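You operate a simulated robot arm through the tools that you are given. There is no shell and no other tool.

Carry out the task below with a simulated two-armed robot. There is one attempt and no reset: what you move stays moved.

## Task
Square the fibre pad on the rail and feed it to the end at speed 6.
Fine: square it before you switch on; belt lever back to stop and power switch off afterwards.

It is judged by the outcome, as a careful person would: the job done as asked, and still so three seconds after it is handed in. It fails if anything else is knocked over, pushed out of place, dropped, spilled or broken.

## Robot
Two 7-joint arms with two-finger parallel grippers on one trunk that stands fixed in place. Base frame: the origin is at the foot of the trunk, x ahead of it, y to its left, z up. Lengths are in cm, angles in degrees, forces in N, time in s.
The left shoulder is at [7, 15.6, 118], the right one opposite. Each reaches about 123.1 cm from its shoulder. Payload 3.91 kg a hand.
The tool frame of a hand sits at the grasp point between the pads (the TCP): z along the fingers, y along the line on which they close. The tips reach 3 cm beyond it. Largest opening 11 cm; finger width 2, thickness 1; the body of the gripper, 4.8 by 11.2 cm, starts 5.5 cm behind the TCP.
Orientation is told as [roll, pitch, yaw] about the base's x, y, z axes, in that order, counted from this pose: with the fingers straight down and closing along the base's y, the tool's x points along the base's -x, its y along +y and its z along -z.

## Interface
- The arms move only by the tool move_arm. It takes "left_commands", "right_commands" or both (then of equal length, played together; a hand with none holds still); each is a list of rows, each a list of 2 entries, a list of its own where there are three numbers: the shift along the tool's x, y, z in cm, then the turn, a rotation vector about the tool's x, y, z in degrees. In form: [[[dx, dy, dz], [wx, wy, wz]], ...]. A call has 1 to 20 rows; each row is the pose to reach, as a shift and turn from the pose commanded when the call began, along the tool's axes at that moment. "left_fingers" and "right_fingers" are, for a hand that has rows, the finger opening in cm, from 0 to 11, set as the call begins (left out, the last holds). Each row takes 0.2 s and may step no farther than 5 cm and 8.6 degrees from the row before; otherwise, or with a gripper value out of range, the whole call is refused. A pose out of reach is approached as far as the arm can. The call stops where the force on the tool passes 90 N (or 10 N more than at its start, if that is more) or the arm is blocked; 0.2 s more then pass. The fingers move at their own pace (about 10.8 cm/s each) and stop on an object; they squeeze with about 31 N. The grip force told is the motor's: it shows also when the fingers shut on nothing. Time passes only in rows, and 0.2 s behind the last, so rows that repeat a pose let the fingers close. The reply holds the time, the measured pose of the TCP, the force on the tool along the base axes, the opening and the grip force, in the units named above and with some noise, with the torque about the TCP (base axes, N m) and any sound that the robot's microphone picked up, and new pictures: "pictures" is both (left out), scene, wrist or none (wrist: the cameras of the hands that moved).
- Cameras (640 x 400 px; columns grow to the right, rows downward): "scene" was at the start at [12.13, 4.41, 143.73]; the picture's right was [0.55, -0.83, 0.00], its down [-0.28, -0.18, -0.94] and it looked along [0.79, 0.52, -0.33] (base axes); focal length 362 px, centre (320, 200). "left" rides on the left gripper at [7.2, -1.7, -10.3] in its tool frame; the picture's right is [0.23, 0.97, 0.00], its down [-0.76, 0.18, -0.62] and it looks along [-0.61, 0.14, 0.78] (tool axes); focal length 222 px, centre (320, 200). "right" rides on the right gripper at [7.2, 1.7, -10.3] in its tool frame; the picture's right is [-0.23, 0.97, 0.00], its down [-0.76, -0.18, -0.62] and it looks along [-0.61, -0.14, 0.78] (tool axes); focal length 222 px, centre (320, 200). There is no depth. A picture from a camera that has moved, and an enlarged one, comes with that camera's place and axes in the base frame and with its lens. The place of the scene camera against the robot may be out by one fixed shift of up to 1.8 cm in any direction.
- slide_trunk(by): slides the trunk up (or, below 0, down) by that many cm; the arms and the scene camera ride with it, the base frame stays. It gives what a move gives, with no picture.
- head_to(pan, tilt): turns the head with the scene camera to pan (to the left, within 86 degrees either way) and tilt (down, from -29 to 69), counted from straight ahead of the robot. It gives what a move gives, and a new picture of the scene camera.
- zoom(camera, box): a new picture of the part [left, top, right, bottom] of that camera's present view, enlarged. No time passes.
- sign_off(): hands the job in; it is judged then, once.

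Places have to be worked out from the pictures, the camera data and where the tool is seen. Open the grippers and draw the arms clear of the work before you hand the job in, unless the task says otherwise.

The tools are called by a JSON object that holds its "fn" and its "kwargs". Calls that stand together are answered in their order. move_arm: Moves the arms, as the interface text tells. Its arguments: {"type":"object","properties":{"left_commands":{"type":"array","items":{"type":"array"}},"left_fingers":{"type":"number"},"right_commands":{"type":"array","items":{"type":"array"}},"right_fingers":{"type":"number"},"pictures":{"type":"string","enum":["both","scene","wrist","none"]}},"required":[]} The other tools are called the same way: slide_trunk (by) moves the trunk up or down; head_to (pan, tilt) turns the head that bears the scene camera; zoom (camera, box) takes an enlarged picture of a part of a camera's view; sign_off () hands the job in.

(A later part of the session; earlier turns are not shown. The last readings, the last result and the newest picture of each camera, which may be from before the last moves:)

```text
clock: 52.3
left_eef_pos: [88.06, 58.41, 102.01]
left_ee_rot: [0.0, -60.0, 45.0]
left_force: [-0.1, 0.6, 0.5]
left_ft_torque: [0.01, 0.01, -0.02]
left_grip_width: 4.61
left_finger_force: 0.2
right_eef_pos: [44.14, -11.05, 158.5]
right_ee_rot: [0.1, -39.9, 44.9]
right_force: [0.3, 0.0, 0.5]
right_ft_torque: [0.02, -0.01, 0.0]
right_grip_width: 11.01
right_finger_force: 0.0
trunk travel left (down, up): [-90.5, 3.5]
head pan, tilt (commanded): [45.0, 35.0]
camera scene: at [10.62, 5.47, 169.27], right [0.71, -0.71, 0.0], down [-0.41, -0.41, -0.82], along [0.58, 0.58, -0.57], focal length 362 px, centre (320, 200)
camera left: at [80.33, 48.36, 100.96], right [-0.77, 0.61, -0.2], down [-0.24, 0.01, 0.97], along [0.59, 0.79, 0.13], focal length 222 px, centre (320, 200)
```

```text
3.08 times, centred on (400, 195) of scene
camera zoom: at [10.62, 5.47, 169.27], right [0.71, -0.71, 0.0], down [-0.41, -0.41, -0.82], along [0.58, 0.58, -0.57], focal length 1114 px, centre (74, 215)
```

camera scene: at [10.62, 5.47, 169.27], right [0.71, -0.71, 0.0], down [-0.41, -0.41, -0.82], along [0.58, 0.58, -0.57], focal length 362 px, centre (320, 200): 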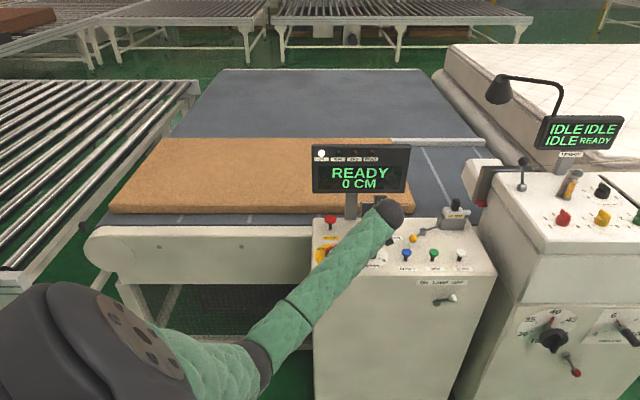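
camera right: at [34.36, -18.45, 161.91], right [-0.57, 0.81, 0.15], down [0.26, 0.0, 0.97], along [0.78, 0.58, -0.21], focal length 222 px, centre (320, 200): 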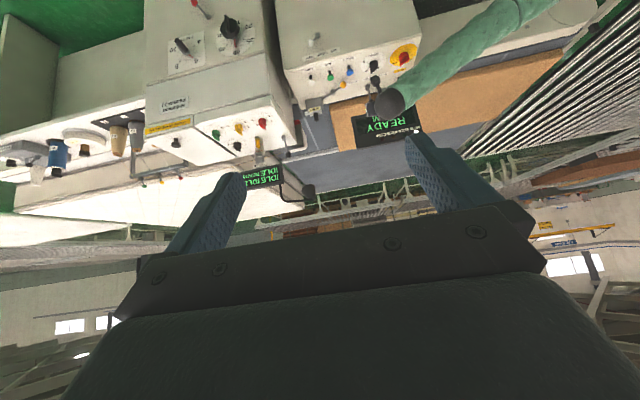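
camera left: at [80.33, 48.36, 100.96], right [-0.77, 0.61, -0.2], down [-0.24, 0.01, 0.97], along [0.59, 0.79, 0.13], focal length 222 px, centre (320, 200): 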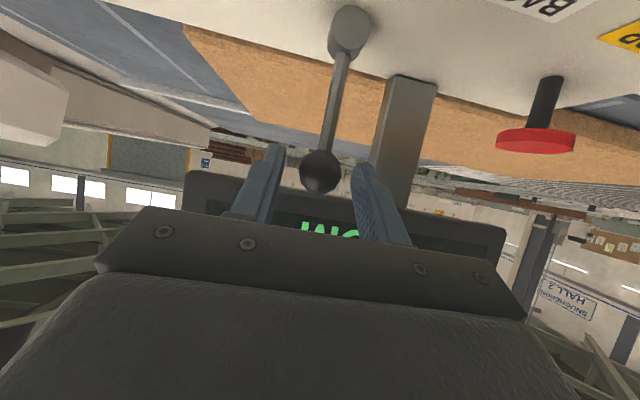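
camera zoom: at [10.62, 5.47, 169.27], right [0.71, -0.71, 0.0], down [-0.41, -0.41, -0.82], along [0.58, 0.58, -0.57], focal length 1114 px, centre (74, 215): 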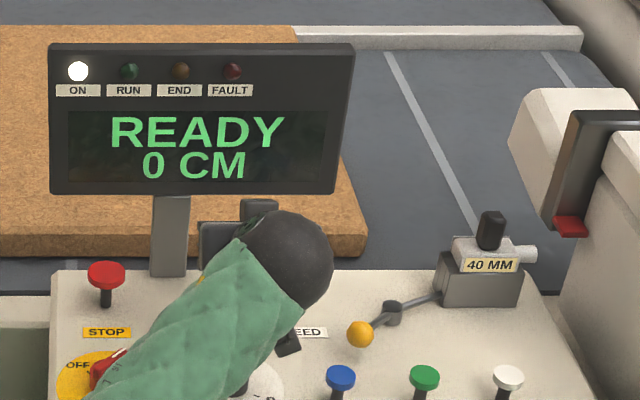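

The lever ball sits centred between the fingers, about 2 cm past the grasp point. I'll narrow the gap to 3.2 cm so the lever can be moved precisely both ways.

{"fn": "move_arm", "kwargs": {"left_commands": [[[0, 0, 0], [0, 0, 0]], [[0, 0, 0], [0, 0, 0]]], "left_fingers": 3.2, "pictures": "wrist"}}

{"fn": "zoom", "kwargs": {"camera": "left", "box": [200, 60, 440, 240]}}

```text
clock: 52.9
left_eef_pos: [88.09, 58.3, 102.06]
left_ee_rot: [0.0, -60.1, 45.1]
left_force: [-0.1, 0.2, -0.5]
left_ft_torque: [-0.01, 0.03, 0.0]
left_grip_width: 3.19
left_finger_force: 0.1
right_eef_pos: [44.14, -11.08, 158.58]
right_ee_rot: [0.2, -40.0, 44.9]
right_force: [0.3, -0.3, -0.3]
right_ft_torque: [0.0, -0.05, 0.0]
right_grip_width: 11.0
right_finger_force: 0.0
trunk travel left (down, up): [-90.5, 3.5]
head pan, tilt (commanded): [45.0, 35.0]
camera left: at [80.33, 48.31, 100.96], right [-0.77, 0.61, -0.2], down [-0.24, 0.01, 0.97], along [0.59, 0.79, 0.13], focal length 222 px, centre (320, 200)
```

left: 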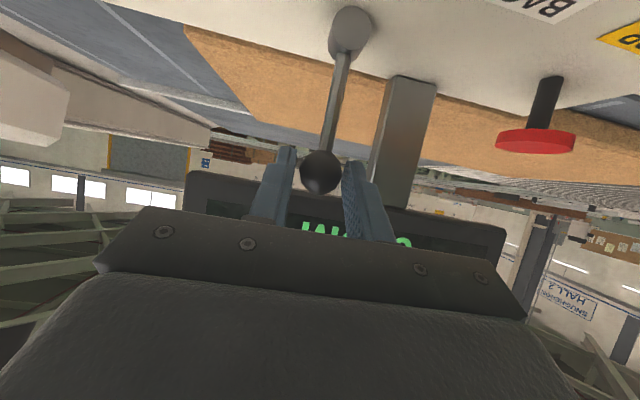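

```text
2.22 times, centred on (320, 150) of left
camera zoom: at [80.33, 48.31, 100.96], right [-0.77, 0.61, -0.2], down [-0.24, 0.01, 0.97], along [0.59, 0.79, 0.13], focal length 494 px, centre (320, 311)
```

zoom: 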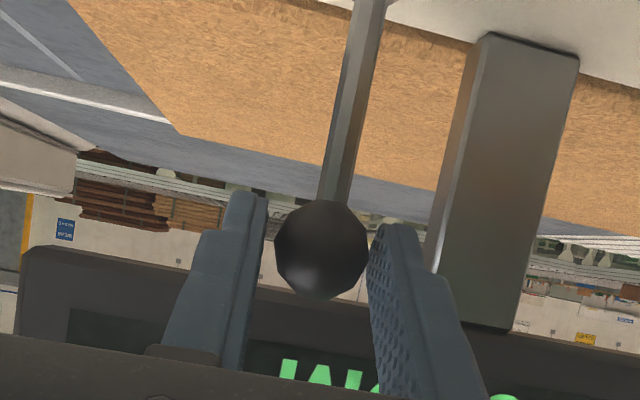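

The ball is snug between the fingers. I'll push the lever toward FEED (+u) by 2.6 cm and read the display.

{"fn": "move_arm", "kwargs": {"left_commands": [[[0, -1.3, 0], [0, 0, 0]], [[0, -2.6, 0], [0, 0, 0]]], "pictures": "scene"}}

{"fn": "zoom", "kwargs": {"camera": "scene", "box": [300, 130, 500, 260]}}

{"fn": "zoom", "kwargs": {"camera": "left", "box": [200, 0, 440, 240]}}

```text
clock: 53.5
left_eef_pos: [90.18, 56.48, 101.97]
left_ee_rot: [0.1, -60.0, 44.9]
left_force: [-0.6, -0.2, 0.5]
left_ft_torque: [-0.02, 0.01, 0.02]
left_grip_width: 3.21
left_finger_force: 0.1
right_eef_pos: [44.22, -10.98, 158.45]
right_ee_rot: [0.2, -39.9, 44.9]
right_force: [-0.1, 0.4, -0.3]
right_ft_torque: [-0.02, 0.01, 0.01]
right_grip_width: 10.99
right_finger_force: 0.1
trunk travel left (down, up): [-90.5, 3.5]
head pan, tilt (commanded): [45.0, 35.0]
camera scene: at [10.69, 5.42, 169.27], right [0.71, -0.71, 0.0], down [-0.41, -0.41, -0.82], along [0.58, 0.58, -0.57], focal length 362 px, centre (320, 200)
```

scene: 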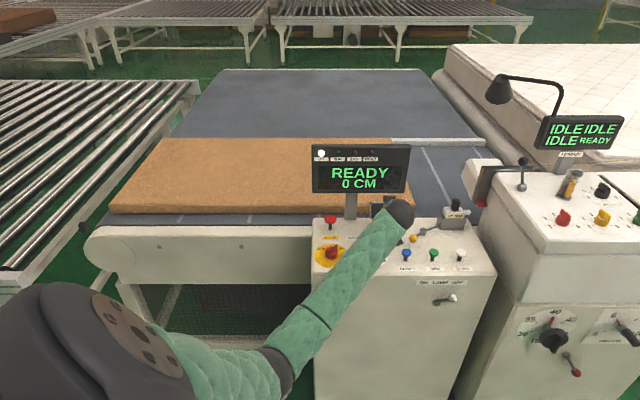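

```text
3.08 times, centred on (400, 195) of scene
camera zoom: at [10.69, 5.42, 169.27], right [0.71, -0.71, 0.0], down [-0.41, -0.41, -0.82], along [0.58, 0.58, -0.57], focal length 1114 px, centre (74, 215)
```

zoom: 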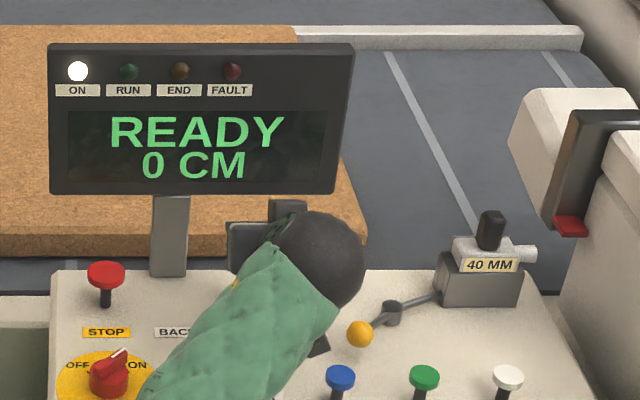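

```text
1.67 times, centred on (320, 120) of left
camera zoom: at [82.3, 46.45, 100.85], right [-0.77, 0.61, -0.2], down [-0.24, 0.01, 0.97], along [0.59, 0.79, 0.13], focal length 370 px, centre (320, 333)
```

zoom: 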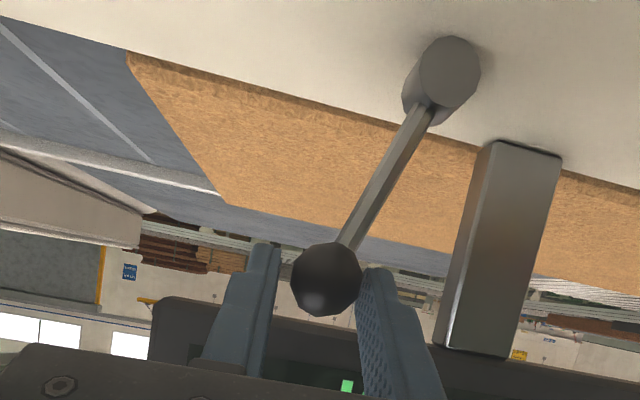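

The lever tilts freely but the display still says READY. Pushing on about 1.2 cm more.

{"fn": "move_arm", "kwargs": {"left_commands": [[[0, -0.6, 0], [0, 0, 0]], [[0, -1.2, 0], [0, 0, 0]]], "pictures": "scene"}}

{"fn": "zoom", "kwargs": {"camera": "scene", "box": [300, 130, 500, 260]}}

{"fn": "zoom", "kwargs": {"camera": "left", "box": [200, 0, 440, 240]}}

```text
clock: 54.1
left_eef_pos: [90.85, 55.61, 101.87]
left_ee_rot: [0.0, -59.9, 44.9]
left_force: [1.8, -2.2, -0.1]
left_ft_torque: [-0.05, 0.02, -0.03]
left_grip_width: 3.28
left_finger_force: 1.4
right_eef_pos: [44.06, -11.06, 158.57]
right_ee_rot: [0.2, -39.9, 44.8]
right_force: [0.3, 0.2, -0.3]
right_ft_torque: [-0.03, -0.03, 0.0]
right_grip_width: 11.0
right_finger_force: 0.0
trunk travel left (down, up): [-90.5, 3.5]
head pan, tilt (commanded): [45.0, 35.0]
camera scene: at [10.68, 5.42, 169.27], right [0.71, -0.71, 0.0], down [-0.41, -0.41, -0.82], along [0.58, 0.58, -0.57], focal length 362 px, centre (320, 200)
```

scene: 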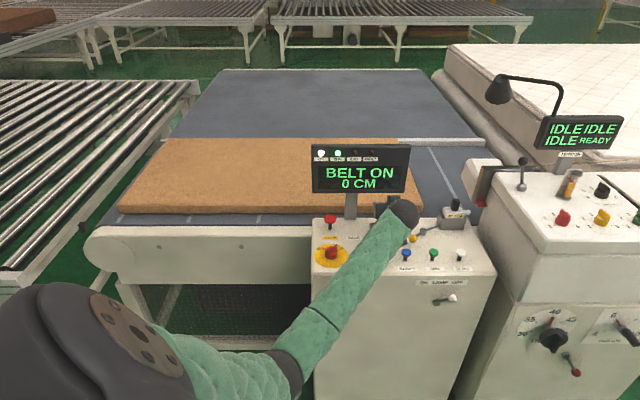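

```text
3.08 times, centred on (400, 195) of scene
camera zoom: at [10.68, 5.42, 169.27], right [0.71, -0.71, 0.0], down [-0.41, -0.41, -0.82], along [0.58, 0.58, -0.57], focal length 1114 px, centre (74, 215)
```

zoom: 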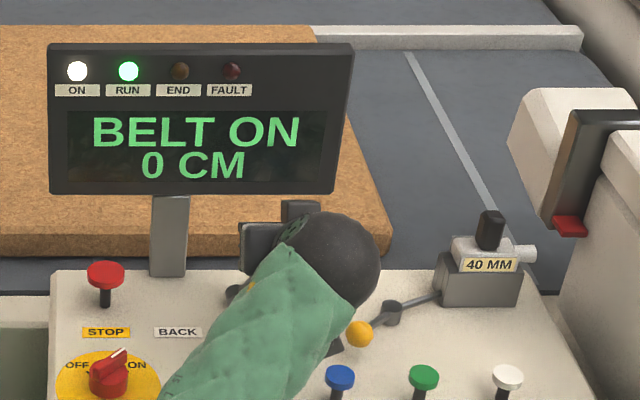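

```text
1.67 times, centred on (320, 120) of left
camera zoom: at [83.16, 45.52, 100.82], right [-0.77, 0.61, -0.2], down [-0.24, 0.01, 0.97], along [0.59, 0.79, 0.13], focal length 370 px, centre (320, 333)
```

zoom: 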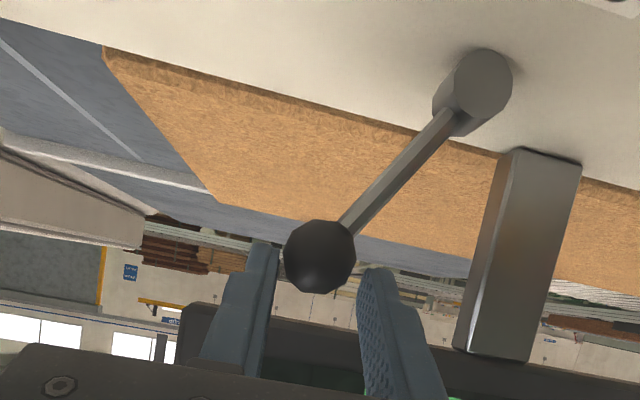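

The belt is running: BELT ON, RUN lamp lit, the lever has snapped into FEED, and the pad is moving. I'll hold for 0.8 s, easing the fingers 0.3 cm with the lever, and watch.

{"fn": "move_arm", "kwargs": {"left_commands": [[[0, -0.3, 0], [0, 0, 0]], [[0, -0.3, 0], [0, 0, 0]], [[0, -0.3, 0], [0, 0, 0]]], "pictures": "scene"}}

{"fn": "zoom", "kwargs": {"camera": "scene", "box": [300, 130, 500, 260]}}

```text
clock: 54.9
left_eef_pos: [91.01, 55.39, 101.9]
left_ee_rot: [0.0, -60.0, 45.0]
left_force: [1.2, -0.7, 0.2]
left_ft_torque: [-0.02, -0.03, -0.01]
left_grip_width: 3.23
left_finger_force: 0.4
right_eef_pos: [44.0, -10.98, 158.55]
right_ee_rot: [0.1, -40.0, 44.9]
right_force: [-0.8, 0.0, -0.9]
right_ft_torque: [-0.03, 0.01, 0.02]
right_grip_width: 11.0
right_finger_force: 0.1
trunk travel left (down, up): [-90.5, 3.5]
head pan, tilt (commanded): [45.0, 35.0]
camera scene: at [10.62, 5.49, 169.27], right [0.71, -0.71, 0.0], down [-0.41, -0.41, -0.82], along [0.58, 0.58, -0.57], focal length 362 px, centre (320, 200)
```

scene: 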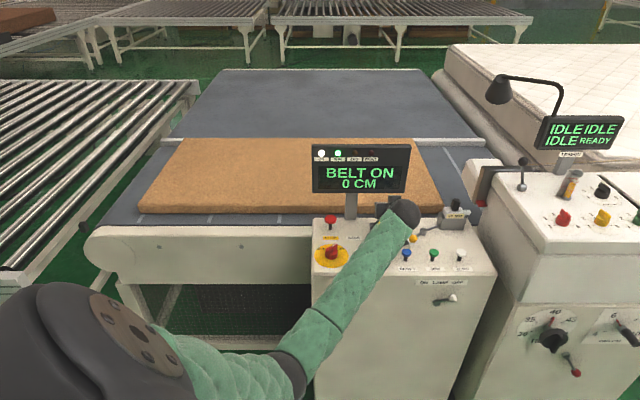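

```text
3.08 times, centred on (400, 195) of scene
camera zoom: at [10.62, 5.49, 169.27], right [0.71, -0.71, 0.0], down [-0.41, -0.41, -0.82], along [0.58, 0.58, -0.57], focal length 1114 px, centre (74, 215)
```

zoom: 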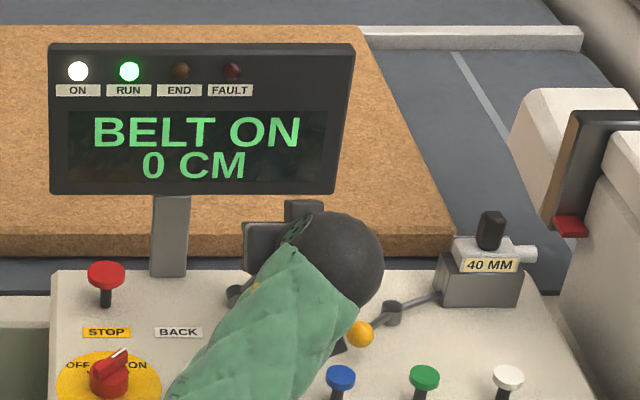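

The pad has moved about 11 cm and the END lamp is still dark, with roughly 35 cm to the belt end. Holding another 0.8 s.

{"fn": "move_arm", "kwargs": {"left_commands": [[[0, 0, 0], [0, 0, 0]], [[0, 0, 0], [0, 0, 0]], [[0, 0, 0], [0, 0, 0]]], "pictures": "scene"}}

{"fn": "zoom", "kwargs": {"camera": "scene", "box": [300, 130, 500, 260]}}

```text
clock: 55.7
left_eef_pos: [91.02, 55.26, 101.9]
left_ee_rot: [0.0, -60.0, 44.9]
left_force: [1.0, -1.9, 2.2]
left_ft_torque: [-0.04, -0.06, -0.01]
left_grip_width: 3.25
left_finger_force: 0.9
right_eef_pos: [44.07, -11.0, 158.44]
right_ee_rot: [0.0, -39.8, 44.9]
right_force: [0.4, -0.3, -0.1]
right_ft_torque: [-0.01, 0.02, 0.0]
right_grip_width: 10.98
right_finger_force: 0.0
trunk travel left (down, up): [-90.5, 3.5]
head pan, tilt (commanded): [45.0, 35.0]
camera scene: at [10.63, 5.47, 169.27], right [0.71, -0.71, 0.0], down [-0.41, -0.41, -0.82], along [0.58, 0.58, -0.57], focal length 362 px, centre (320, 200)
```

scene: 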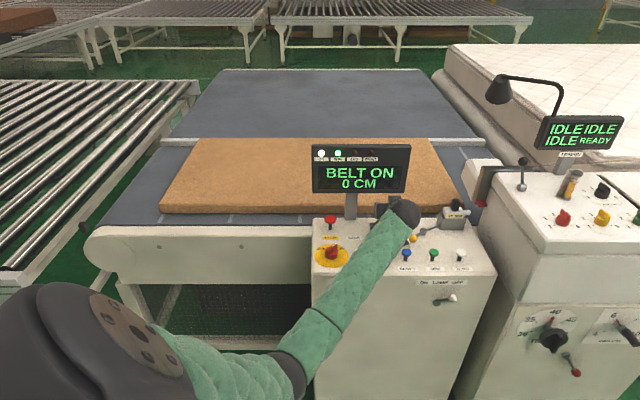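

```text
3.08 times, centred on (400, 195) of scene
camera zoom: at [10.63, 5.47, 169.27], right [0.71, -0.71, 0.0], down [-0.41, -0.41, -0.82], along [0.58, 0.58, -0.57], focal length 1114 px, centre (74, 215)
```

zoom: 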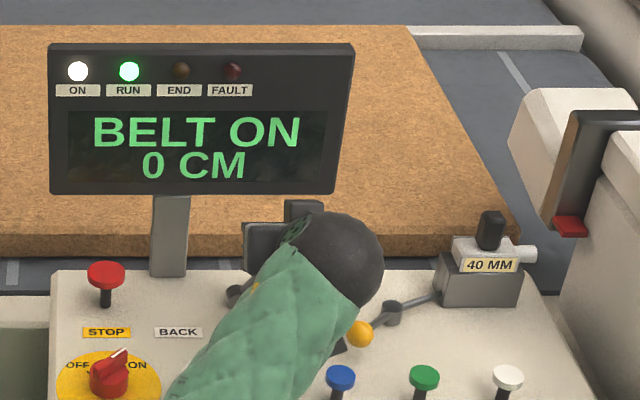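

About 19 cm moved, with the pad still straight along the rail and no END lamp yet. Holding another 0.8 s.

{"fn": "move_arm", "kwargs": {"left_commands": [[[0, 0, 0], [0, 0, 0]], [[0, 0, 0], [0, 0, 0]], [[0, 0, 0], [0, 0, 0]]], "pictures": "scene"}}

{"fn": "zoom", "kwargs": {"camera": "scene", "box": [300, 130, 500, 260]}}

```text
clock: 56.5
left_eef_pos: [91.09, 55.36, 101.92]
left_ee_rot: [0.0, -60.0, 45.2]
left_force: [0.7, 0.0, 0.0]
left_ft_torque: [-0.02, -0.05, -0.02]
left_grip_width: 3.26
left_finger_force: 0.8
right_eef_pos: [44.11, -11.04, 158.48]
right_ee_rot: [0.0, -40.0, 45.0]
right_force: [-0.1, 0.1, 0.6]
right_ft_torque: [-0.01, 0.0, 0.0]
right_grip_width: 11.0
right_finger_force: 0.1
trunk travel left (down, up): [-90.5, 3.5]
head pan, tilt (commanded): [45.0, 35.0]
camera scene: at [10.63, 5.47, 169.27], right [0.71, -0.71, 0.0], down [-0.41, -0.41, -0.82], along [0.58, 0.58, -0.57], focal length 362 px, centre (320, 200)
```

scene: 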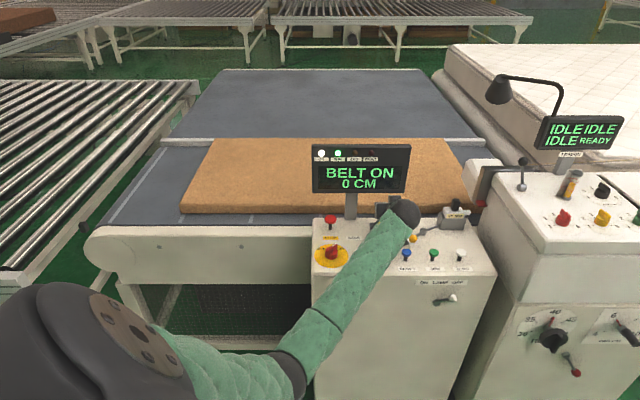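

```text
3.08 times, centred on (400, 195) of scene
camera zoom: at [10.63, 5.47, 169.27], right [0.71, -0.71, 0.0], down [-0.41, -0.41, -0.82], along [0.58, 0.58, -0.57], focal length 1114 px, centre (74, 215)
```

zoom: 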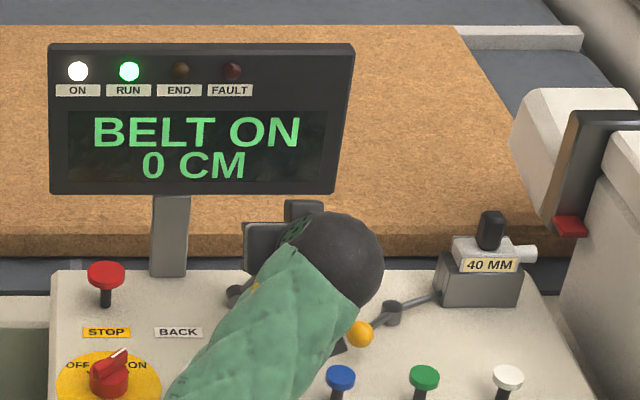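

About 27 cm moved, still running cleanly with END dark. I'm shortening the holds as it nears the end.

{"fn": "move_arm", "kwargs": {"left_commands": [[[0, 0, 0], [0, 0, 0]], [[0, 0, 0], [0, 0, 0]]], "pictures": "scene"}}

{"fn": "zoom", "kwargs": {"camera": "scene", "box": [300, 130, 500, 260]}}

```text
clock: 57.1
left_eef_pos: [91.15, 55.49, 101.83]
left_ee_rot: [0.0, -60.0, 45.1]
left_force: [0.9, -0.4, 0.8]
left_ft_torque: [-0.01, -0.03, -0.02]
left_grip_width: 3.27
left_finger_force: 0.7
right_eef_pos: [44.01, -11.1, 158.44]
right_ee_rot: [0.1, -39.9, 44.8]
right_force: [-0.8, 0.0, 0.3]
right_ft_torque: [0.0, -0.01, 0.03]
right_grip_width: 11.0
right_finger_force: 0.2
trunk travel left (down, up): [-90.5, 3.5]
head pan, tilt (commanded): [45.0, 35.0]
camera scene: at [10.63, 5.47, 169.27], right [0.71, -0.71, 0.0], down [-0.41, -0.41, -0.82], along [0.58, 0.58, -0.57], focal length 362 px, centre (320, 200)
```

scene: 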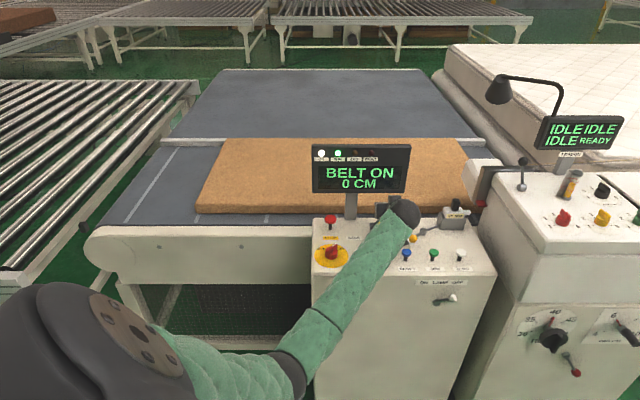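

```text
3.08 times, centred on (400, 195) of scene
camera zoom: at [10.63, 5.47, 169.27], right [0.71, -0.71, 0.0], down [-0.41, -0.41, -0.82], along [0.58, 0.58, -0.57], focal length 1114 px, centre (74, 215)
```

zoom: 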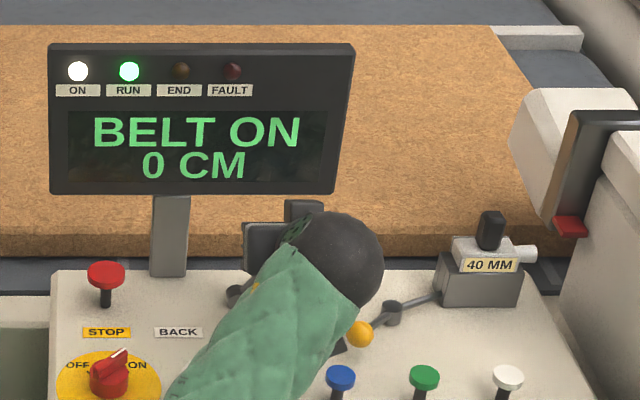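

About 33 cm moved and END is still dark. Stepping 0.4 s at a time now.

{"fn": "move_arm", "kwargs": {"left_commands": [[[0, 0, 0], [0, 0, 0]]], "pictures": "scene"}}

{"fn": "zoom", "kwargs": {"camera": "scene", "box": [300, 130, 500, 260]}}

```text
clock: 57.5
left_eef_pos: [91.14, 55.34, 101.89]
left_ee_rot: [0.1, -60.0, 45.0]
left_force: [1.3, -1.0, 0.4]
left_ft_torque: [-0.02, -0.02, -0.04]
left_grip_width: 3.28
left_finger_force: 1.2
right_eef_pos: [44.12, -11.05, 158.39]
right_ee_rot: [0.1, -39.9, 44.9]
right_force: [-0.1, -1.1, -0.6]
right_ft_torque: [-0.03, -0.01, -0.01]
right_grip_width: 11.0
right_finger_force: 0.1
trunk travel left (down, up): [-90.5, 3.5]
head pan, tilt (commanded): [45.0, 35.0]
camera scene: at [10.63, 5.47, 169.27], right [0.71, -0.71, 0.0], down [-0.41, -0.41, -0.82], along [0.58, 0.58, -0.57], focal length 362 px, centre (320, 200)
```

scene: 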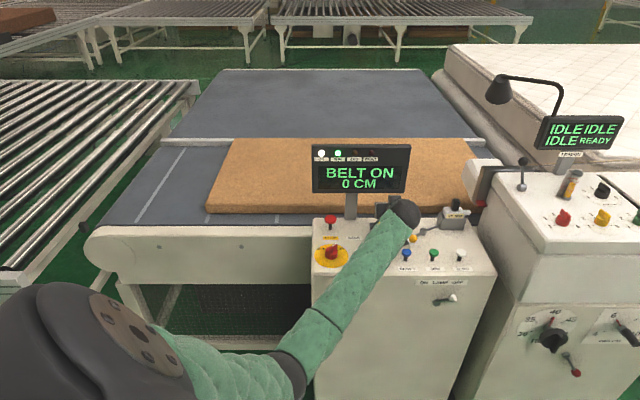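

```text
3.08 times, centred on (400, 195) of scene
camera zoom: at [10.63, 5.47, 169.27], right [0.71, -0.71, 0.0], down [-0.41, -0.41, -0.82], along [0.58, 0.58, -0.57], focal length 1114 px, centre (74, 215)
```

zoom: 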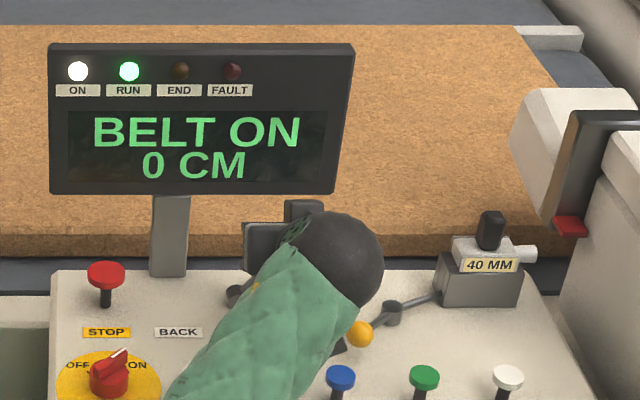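

About 37 cm moved, with roughly 10 cm of rail left. Another 0.4 s step.

{"fn": "move_arm", "kwargs": {"left_commands": [[[0, 0, 0], [0, 0, 0]]], "pictures": "scene"}}

{"fn": "zoom", "kwargs": {"camera": "scene", "box": [300, 130, 500, 260]}}

```text
clock: 57.9
left_eef_pos: [91.07, 55.33, 101.83]
left_ee_rot: [0.0, -60.0, 44.9]
left_force: [0.7, -0.9, -0.7]
left_ft_torque: [-0.06, -0.02, -0.01]
left_grip_width: 3.25
left_finger_force: 0.3
right_eef_pos: [44.08, -11.09, 158.53]
right_ee_rot: [0.2, -39.9, 44.9]
right_force: [0.4, 0.3, -0.5]
right_ft_torque: [0.01, 0.03, -0.02]
right_grip_width: 11.0
right_finger_force: 0.1
trunk travel left (down, up): [-90.5, 3.5]
head pan, tilt (commanded): [45.0, 35.0]
camera scene: at [10.63, 5.47, 169.27], right [0.71, -0.71, 0.0], down [-0.41, -0.41, -0.82], along [0.58, 0.58, -0.57], focal length 362 px, centre (320, 200)
```

scene: 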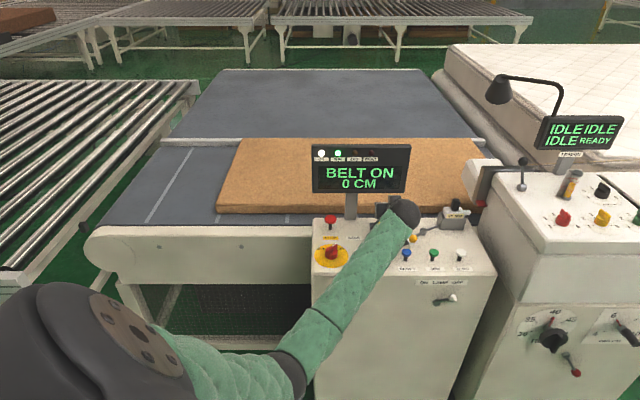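

```text
3.08 times, centred on (400, 195) of scene
camera zoom: at [10.63, 5.47, 169.27], right [0.71, -0.71, 0.0], down [-0.41, -0.41, -0.82], along [0.58, 0.58, -0.57], focal length 1114 px, centre (74, 215)
```

zoom: 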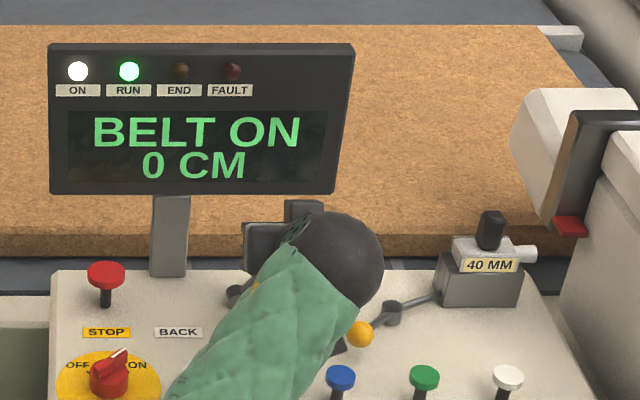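

About 41 cm moved and END is still dark, with the front edge ~7 cm short of the rail's end. One more 0.4 s step.

{"fn": "move_arm", "kwargs": {"left_commands": [[[0, 0, 0], [0, 0, 0]]], "pictures": "scene"}}

{"fn": "zoom", "kwargs": {"camera": "scene", "box": [300, 130, 500, 260]}}

{"fn": "zoom", "kwargs": {"camera": "scene", "box": [420, 120, 540, 220]}}

```text
clock: 58.3
left_eef_pos: [91.11, 55.22, 101.9]
left_ee_rot: [0.0, -60.0, 45.0]
left_force: [1.1, -1.1, -0.6]
left_ft_torque: [-0.02, -0.04, 0.01]
left_grip_width: 3.27
left_finger_force: 0.9
right_eef_pos: [44.11, -11.04, 158.56]
right_ee_rot: [0.1, -40.0, 44.9]
right_force: [0.8, -0.3, -0.8]
right_ft_torque: [-0.01, -0.01, -0.04]
right_grip_width: 10.96
right_finger_force: 0.1
trunk travel left (down, up): [-90.5, 3.5]
head pan, tilt (commanded): [45.0, 35.0]
camera scene: at [10.63, 5.47, 169.27], right [0.71, -0.71, 0.0], down [-0.41, -0.41, -0.82], along [0.58, 0.58, -0.57], focal length 362 px, centre (320, 200)
```

scene: 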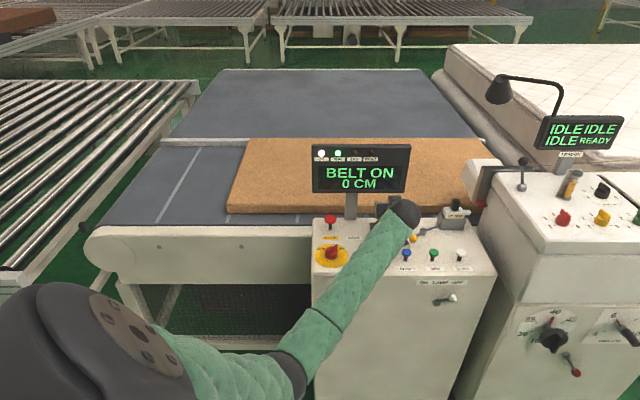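

```text
3.08 times, centred on (400, 195) of scene
camera zoom: at [10.63, 5.47, 169.27], right [0.71, -0.71, 0.0], down [-0.41, -0.41, -0.82], along [0.58, 0.58, -0.57], focal length 1114 px, centre (74, 215)
```

zoom: 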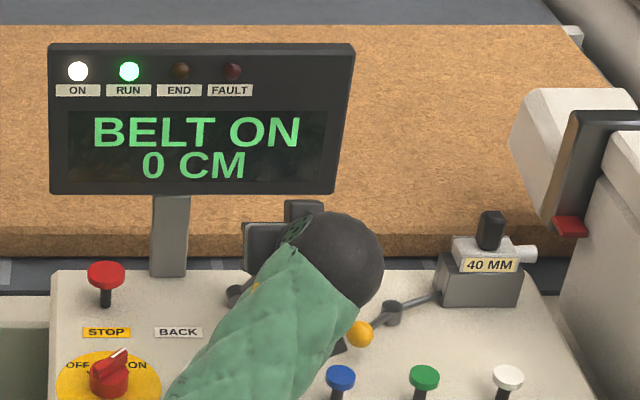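

```text
4.00 times, centred on (480, 170) of scene
camera zoom: at [10.63, 5.47, 169.27], right [0.71, -0.71, 0.0], down [-0.41, -0.41, -0.82], along [0.58, 0.58, -0.57], focal length 1448 px, centre (-320, 320)
```

zoom: 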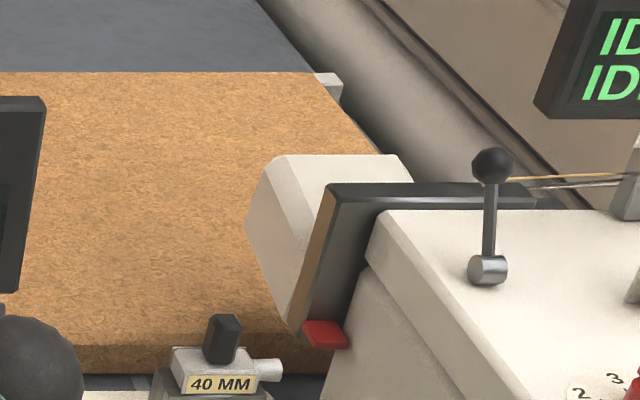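

The front edge is nearly level with the rail's end, but the belt itself extends a few cm further and END is dark. I'll take one more 0.4 s step.

{"fn": "move_arm", "kwargs": {"left_commands": [[[0, 0, 0], [0, 0, 0]]], "pictures": "scene"}}

{"fn": "zoom", "kwargs": {"camera": "scene", "box": [300, 130, 500, 260]}}

{"fn": "zoom", "kwargs": {"camera": "scene", "box": [420, 120, 540, 220]}}

```text
clock: 58.7
left_eef_pos: [91.11, 55.26, 101.86]
left_ee_rot: [0.0, -60.0, 45.0]
left_force: [2.1, -0.6, -0.5]
left_ft_torque: [-0.03, -0.01, 0.0]
left_grip_width: 3.29
left_finger_force: 0.5
right_eef_pos: [44.09, -11.09, 158.49]
right_ee_rot: [0.2, -39.9, 45.0]
right_force: [-0.4, 0.5, -0.8]
right_ft_torque: [0.0, 0.02, 0.02]
right_grip_width: 11.0
right_finger_force: 0.0
trunk travel left (down, up): [-90.5, 3.5]
head pan, tilt (commanded): [45.0, 35.0]
camera scene: at [10.62, 5.47, 169.27], right [0.71, -0.71, 0.0], down [-0.41, -0.41, -0.82], along [0.58, 0.58, -0.57], focal length 362 px, centre (320, 200)
```

scene: 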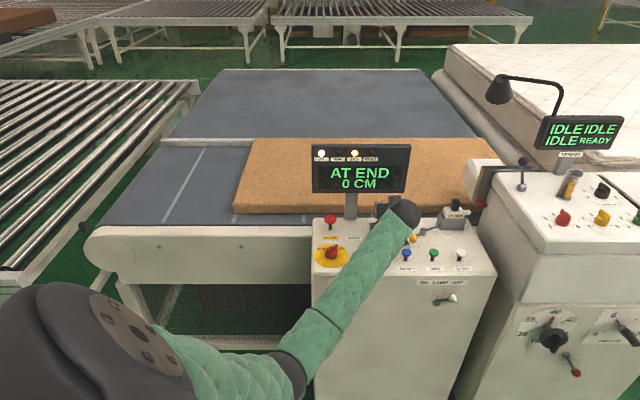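

```text
3.08 times, centred on (400, 195) of scene
camera zoom: at [10.62, 5.47, 169.27], right [0.71, -0.71, 0.0], down [-0.41, -0.41, -0.82], along [0.58, 0.58, -0.57], focal length 1114 px, centre (74, 215)
```

zoom: 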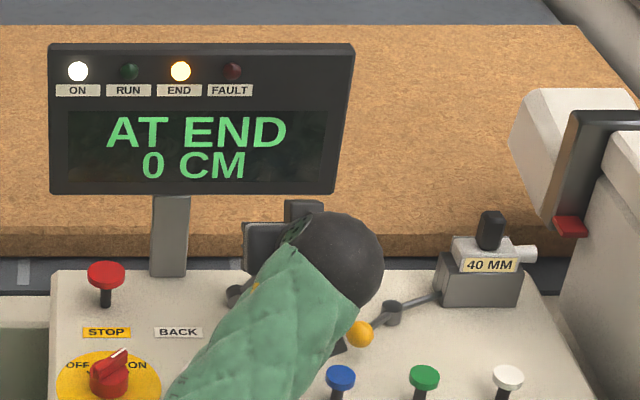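

```text
4.00 times, centred on (480, 170) of scene
camera zoom: at [10.62, 5.47, 169.27], right [0.71, -0.71, 0.0], down [-0.41, -0.41, -0.82], along [0.58, 0.58, -0.57], focal length 1448 px, centre (-320, 320)
```

zoom: 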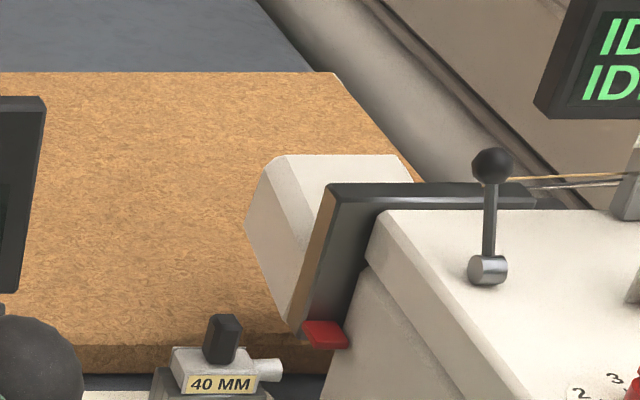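

AT END: the END lamp is lit and the belt has stopped itself. Now I'll bring the lever back to STOP by moving the fingers back by 4.5 cm.

{"fn": "move_arm", "kwargs": {"left_commands": [[[0, 1.5, 0], [0, 0, 0]], [[0, 3.0, 0], [0, 0, 0]], [[0, 4.5, 0], [0, 0, 0]]], "pictures": "both"}}

{"fn": "zoom", "kwargs": {"camera": "left", "box": [200, 0, 440, 240]}}

{"fn": "zoom", "kwargs": {"camera": "scene", "box": [300, 130, 500, 260]}}

```text
clock: 59.5
left_eef_pos: [87.86, 58.6, 101.93]
left_ee_rot: [0.0, -60.0, 44.8]
left_force: [1.5, -0.7, -0.2]
left_ft_torque: [-0.02, 0.01, -0.08]
left_grip_width: 3.27
left_finger_force: 0.8
right_eef_pos: [44.15, -10.95, 158.5]
right_ee_rot: [0.0, -39.9, 44.9]
right_force: [0.3, 0.9, 0.6]
right_ft_torque: [0.02, -0.03, 0.02]
right_grip_width: 11.0
right_finger_force: 0.0
trunk travel left (down, up): [-90.5, 3.5]
head pan, tilt (commanded): [45.0, 35.0]
camera scene: at [10.62, 5.48, 169.27], right [0.71, -0.71, 0.0], down [-0.41, -0.41, -0.82], along [0.58, 0.58, -0.57], focal length 362 px, centre (320, 200)
camera left: at [80.04, 48.59, 100.88], right [-0.77, 0.61, -0.2], down [-0.24, 0.01, 0.97], along [0.59, 0.79, 0.13], focal length 222 px, centre (320, 200)
```

scene: 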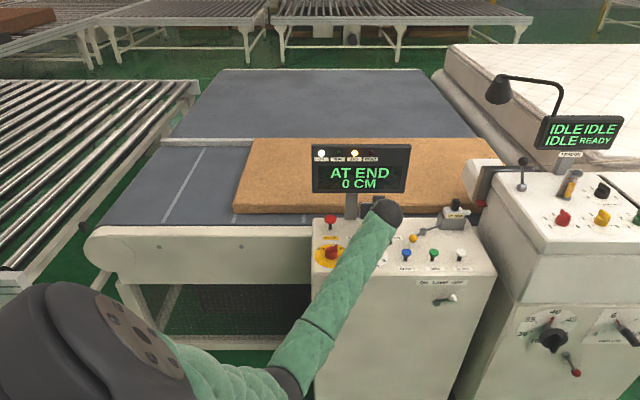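
left: 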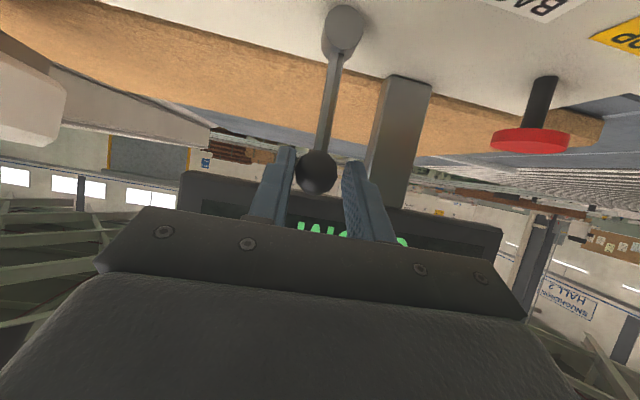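

```text
1.67 times, centred on (320, 120) of left
camera zoom: at [80.04, 48.59, 100.88], right [-0.77, 0.61, -0.2], down [-0.24, 0.01, 0.97], along [0.59, 0.79, 0.13], focal length 370 px, centre (320, 333)
```

zoom: 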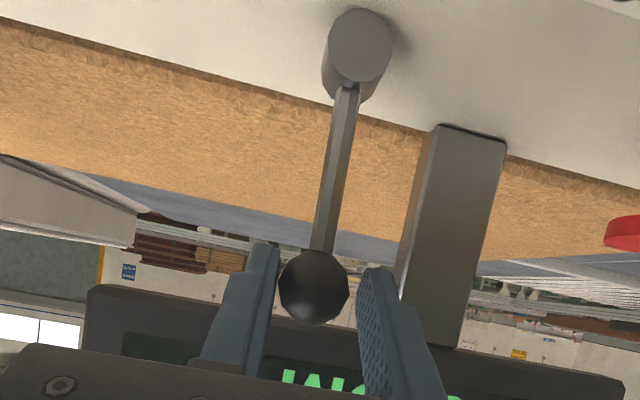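

```text
3.08 times, centred on (400, 195) of scene
camera zoom: at [10.62, 5.48, 169.27], right [0.71, -0.71, 0.0], down [-0.41, -0.41, -0.82], along [0.58, 0.58, -0.57], focal length 1114 px, centre (74, 215)
```

zoom: 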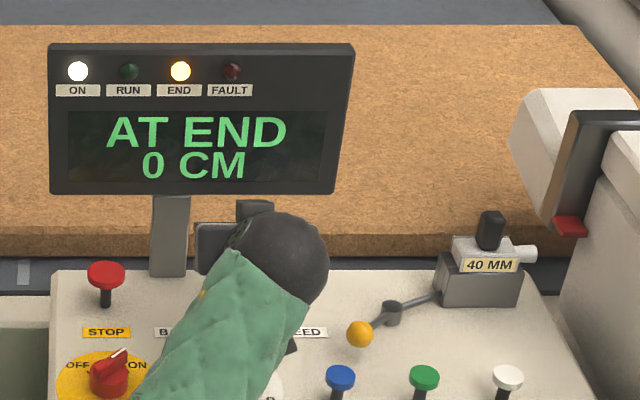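

The lever looks upright again. I'll centre the hand, open the fingers slightly so the lever rests freely, and compare its angle with the original.

{"fn": "move_arm", "kwargs": {"left_commands": [[[0, -0.2, 0], [0, 0, 0]], [[0, -0.2, 0], [0, 0, 0]], [[0, -0.2, 0], [0, 0, 0]]], "left_fingers": 5, "pictures": "none"}}

{"fn": "zoom", "kwargs": {"camera": "left", "box": [200, 60, 440, 240]}}

{"fn": "zoom", "kwargs": {"camera": "left", "box": [200, 0, 440, 240]}}

```text
clock: 60.3
left_eef_pos: [87.84, 58.43, 101.82]
left_ee_rot: [0.0, -60.1, 45.0]
left_force: [0.0, 0.2, 0.4]
left_ft_torque: [-0.02, -0.02, -0.02]
left_grip_width: 5.01
left_finger_force: 0.0
right_eef_pos: [44.05, -10.97, 158.58]
right_ee_rot: [0.1, -39.9, 45.0]
right_force: [0.2, -0.5, -0.3]
right_ft_torque: [0.0, -0.02, -0.01]
right_grip_width: 11.04
right_finger_force: 0.2
trunk travel left (down, up): [-90.5, 3.5]
head pan, tilt (commanded): [45.0, 35.0]
```

```text
2.22 times, centred on (320, 150) of left
camera zoom: at [80.12, 48.47, 100.87], right [-0.77, 0.61, -0.2], down [-0.24, 0.01, 0.97], along [0.59, 0.79, 0.13], focal length 494 px, centre (320, 311)
```

zoom: 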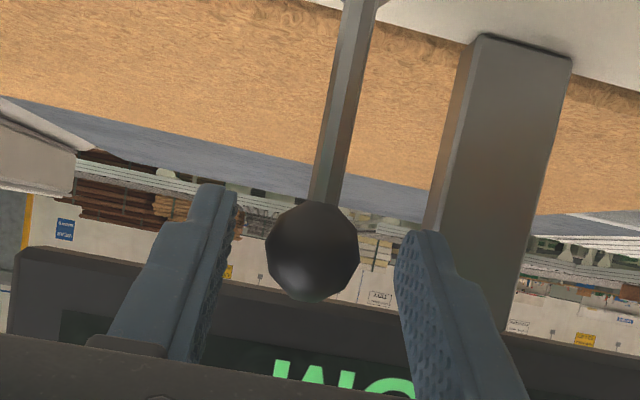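

```text
1.67 times, centred on (320, 120) of left
camera zoom: at [80.12, 48.47, 100.87], right [-0.77, 0.61, -0.2], down [-0.24, 0.01, 0.97], along [0.59, 0.79, 0.13], focal length 370 px, centre (320, 333)
```

zoom: 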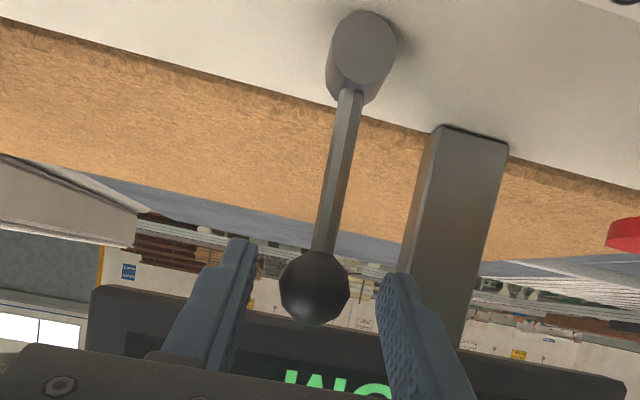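

The lever sits exactly as it did originally relative to the post, so it is back at STOP. I'll withdraw the hand along the way it came in.

{"fn": "move_arm", "kwargs": {"left_commands": [[[-0.8, 0, -4.6], [0, 0, 0]], [[-1.7, 0, -9.2], [0, 0, 0]], [[-2.7, 0, -13.6], [0, 0, 0]], [[-3.72, 0, -17.96], [0, 0, 0]]], "left_fingers": 5, "pictures": "none"}}

{"fn": "move_arm", "kwargs": {"left_commands": [[[0, 0, 0], [0, 7.5, 0]], [[0, 0, 0], [0, 15, 0]], [[0, 0, 0], [0, 22.5, 0]], [[0, 0, 0], [0, 30, 0]], [[0, 0, 0], [0, 37.5, 0]], [[0, 0, 0], [0, 45, 0]], [[0, 0, 0], [0, 52.5, 0]], [[0, 0, 0], [0, 60, 0]]], "left_fingers": 4, "pictures": "both"}}

{"fn": "zoom", "kwargs": {"camera": "scene", "box": [300, 190, 440, 280]}}

```text
clock: 61.3
left_eef_pos: [78.01, 48.44, 114.53]
left_ee_rot: [0.0, -60.0, 44.9]
left_force: [-0.5, -0.3, 0.2]
left_ft_torque: [0.0, -0.03, 0.0]
left_grip_width: 5.0
left_finger_force: 0.1
right_eef_pos: [44.02, -11.33, 158.58]
right_ee_rot: [0.2, -39.9, 44.9]
right_force: [0.6, 0.8, -0.4]
right_ft_torque: [0.0, 0.03, 0.02]
right_grip_width: 10.99
right_finger_force: 0.0
trunk travel left (down, up): [-90.5, 3.5]
head pan, tilt (commanded): [45.0, 35.0]
```

```text
clock: 63.1
left_eef_pos: [78.26, 48.65, 113.97]
left_ee_rot: [0.0, 0.2, 45.0]
left_force: [0.0, 1.0, 0.1]
left_ft_torque: [-0.02, -0.02, 0.01]
left_grip_width: 3.99
left_finger_force: 0.1
right_eef_pos: [44.2, -11.12, 158.48]
right_ee_rot: [0.2, -39.9, 45.0]
right_force: [0.7, 0.3, 0.1]
right_ft_torque: [0.01, 0.03, 0.01]
right_grip_width: 10.99
right_finger_force: 0.1
trunk travel left (down, up): [-90.5, 3.5]
head pan, tilt (commanded): [45.0, 35.0]
camera scene: at [10.68, 5.36, 169.25], right [0.71, -0.71, 0.0], down [-0.41, -0.41, -0.82], along [0.58, 0.58, -0.57], focal length 362 px, centre (320, 200)
camera left: at [74.27, 42.4, 124.44], right [-0.85, 0.53, 0.0], down [0.41, 0.67, 0.62], along [0.33, 0.53, -0.78], focal length 222 px, centre (320, 200)
```

scene: 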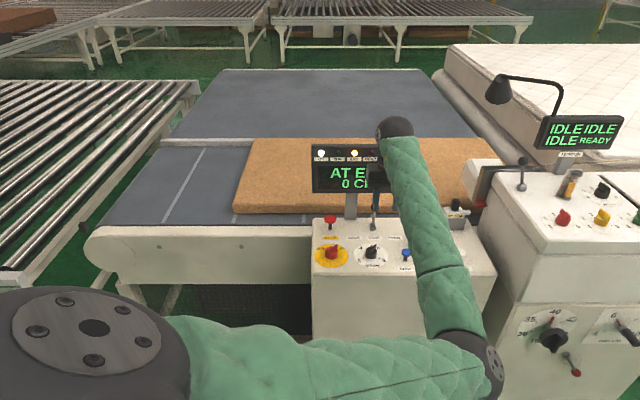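
left: 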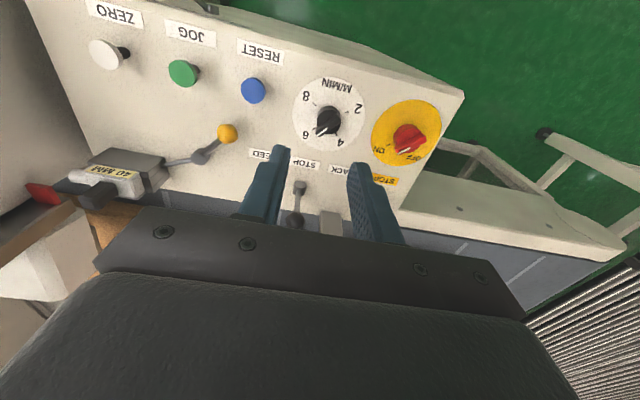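

```text
4.44 times, centred on (370, 235) of scene
camera zoom: at [10.68, 5.36, 169.25], right [0.71, -0.71, 0.0], down [-0.41, -0.41, -0.82], along [0.58, 0.58, -0.57], focal length 1608 px, centre (98, 44)
```

zoom: 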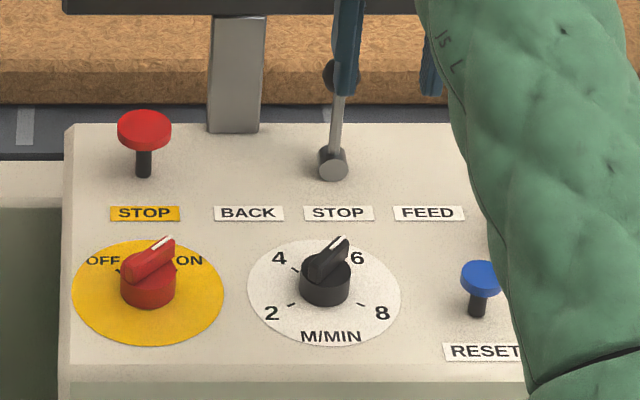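

The panel shows the lever at STOP, the dial at 6 and power still ON. The elbow has swung to the front-right but is well clear of the console. I'll bring the left hand over the power knob, turning to yaw 0 to match the fin.

{"fn": "move_arm", "kwargs": {"left_commands": [[[-0.49, 2.35, 0.5], [0, 0, 7.5]], [[-0.99, 4.69, 1.5], [0, 0, 15]], [[-1.48, 7.04, 3], [0, 0, 22.5]], [[-1.97, 9.39, 4.5], [0, 0, 30]], [[-2.47, 11.73, 6], [0, 0, 37.5]], [[-2.96, 14.08, 8], [0, 0, 45]]], "left_fingers": 4, "pictures": "both"}}

{"fn": "zoom", "kwargs": {"camera": "left", "box": [220, 50, 420, 210]}}

```text
clock: 64.5
left_eef_pos: [70.19, 60.96, 106.16]
left_ee_rot: [-0.1, 0.0, -0.1]
left_force: [-0.3, 0.2, 0.0]
left_ft_torque: [-0.04, 0.01, 0.02]
left_grip_width: 4.0
left_finger_force: 0.1
right_eef_pos: [44.1, -10.78, 158.64]
right_ee_rot: [0.0, -39.9, 45.0]
right_force: [0.3, 0.1, -0.5]
right_ft_torque: [-0.01, -0.01, 0.0]
right_grip_width: 11.01
right_finger_force: 0.0
trunk travel left (down, up): [-90.5, 3.5]
head pan, tilt (commanded): [45.0, 35.0]
camera scene: at [10.58, 5.66, 169.27], right [0.71, -0.71, 0.0], down [-0.41, -0.41, -0.82], along [0.58, 0.58, -0.57], focal length 362 px, centre (320, 200)
camera left: at [62.96, 59.34, 116.51], right [-0.23, 0.97, 0.0], down [0.76, 0.18, 0.62], along [0.61, 0.14, -0.78], focal length 222 px, centre (320, 200)
```

scene: 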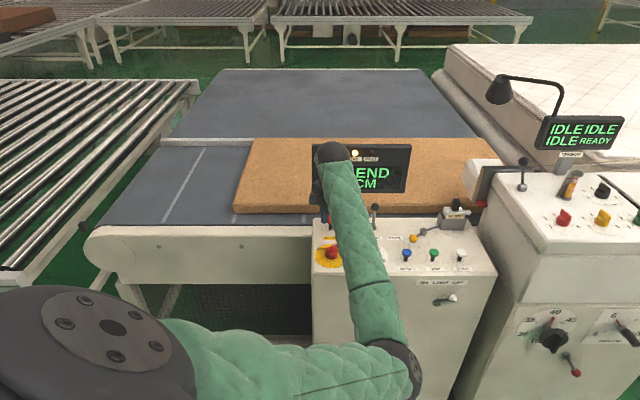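
left: 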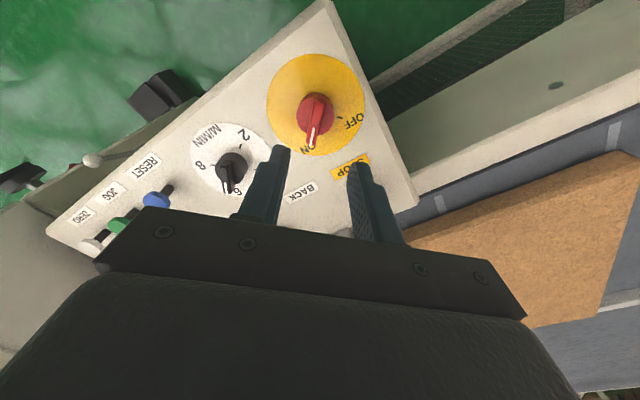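

```text
2.50 times, centred on (320, 130) of left
camera zoom: at [62.96, 59.34, 116.51], right [-0.23, 0.97, 0.0], down [0.76, 0.18, 0.62], along [0.61, 0.14, -0.78], focal length 555 px, centre (320, 375)
```

zoom: 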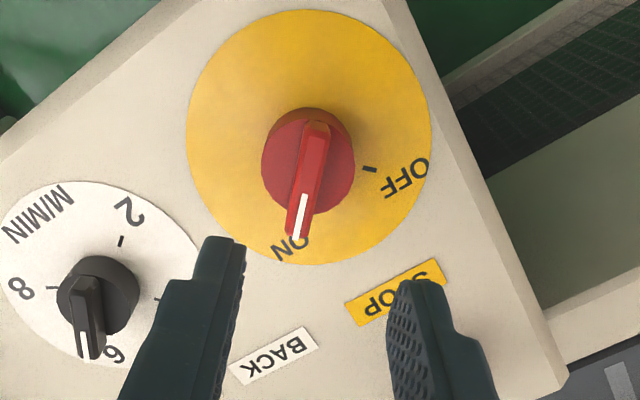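

The fin lies along x with its centre near (70.4, 60.55). I'll correct 0.4 cm, lower and grip it.

{"fn": "move_arm", "kwargs": {"left_commands": [[[-0.2, -0.4, 2.5], [0, 0, -2]], [[-0.2, -0.4, 5], [0, 0, -2]], [[-0.2, -0.4, 7.5], [0, 0, -2]], [[-0.2, -0.4, 9], [0, 0, -2]]], "left_fingers": 4, "pictures": "wrist"}}

{"fn": "zoom", "kwargs": {"camera": "left", "box": [220, 60, 420, 220]}}

```text
clock: 65.5
left_eef_pos: [70.56, 60.34, 97.15]
left_ee_rot: [0.0, 0.0, 2.0]
left_force: [0.4, -0.3, -0.7]
left_ft_torque: [0.04, 0.02, 0.0]
left_grip_width: 4.01
left_finger_force: 0.1
right_eef_pos: [44.11, -10.99, 158.53]
right_ee_rot: [0.1, -39.8, 44.9]
right_force: [0.0, 0.0, 0.0]
right_ft_torque: [0.02, 0.03, -0.03]
right_grip_width: 10.99
right_finger_force: 0.1
trunk travel left (down, up): [-90.5, 3.5]
head pan, tilt (commanded): [45.0, 35.0]
camera left: at [63.26, 58.45, 107.53], right [-0.26, 0.97, 0.0], down [0.75, 0.2, 0.62], along [0.6, 0.16, -0.78], focal length 222 px, centre (320, 200)
```

left: 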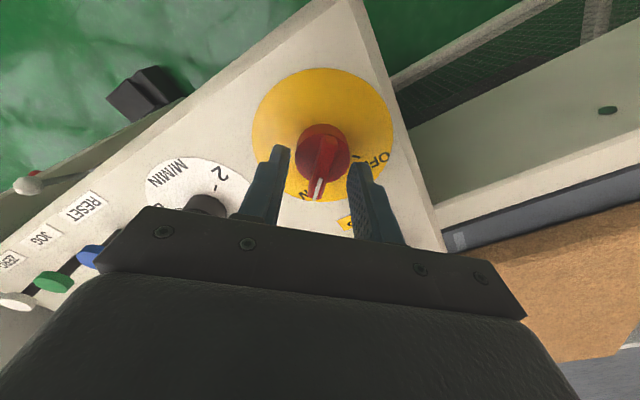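

```text
2.50 times, centred on (320, 140) of left
camera zoom: at [63.26, 58.45, 107.53], right [-0.26, 0.97, 0.0], down [0.75, 0.2, 0.62], along [0.6, 0.16, -0.78], focal length 555 px, centre (320, 350)
```

zoom: 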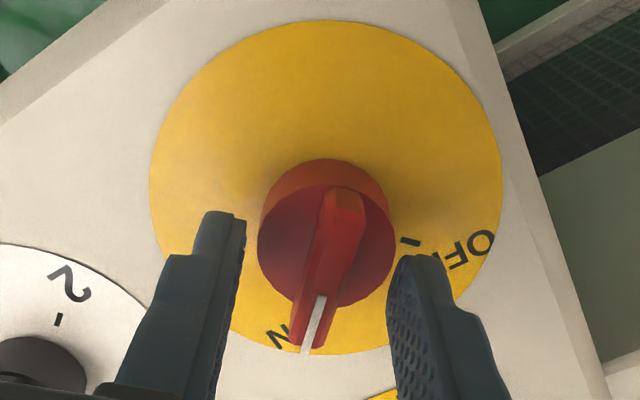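

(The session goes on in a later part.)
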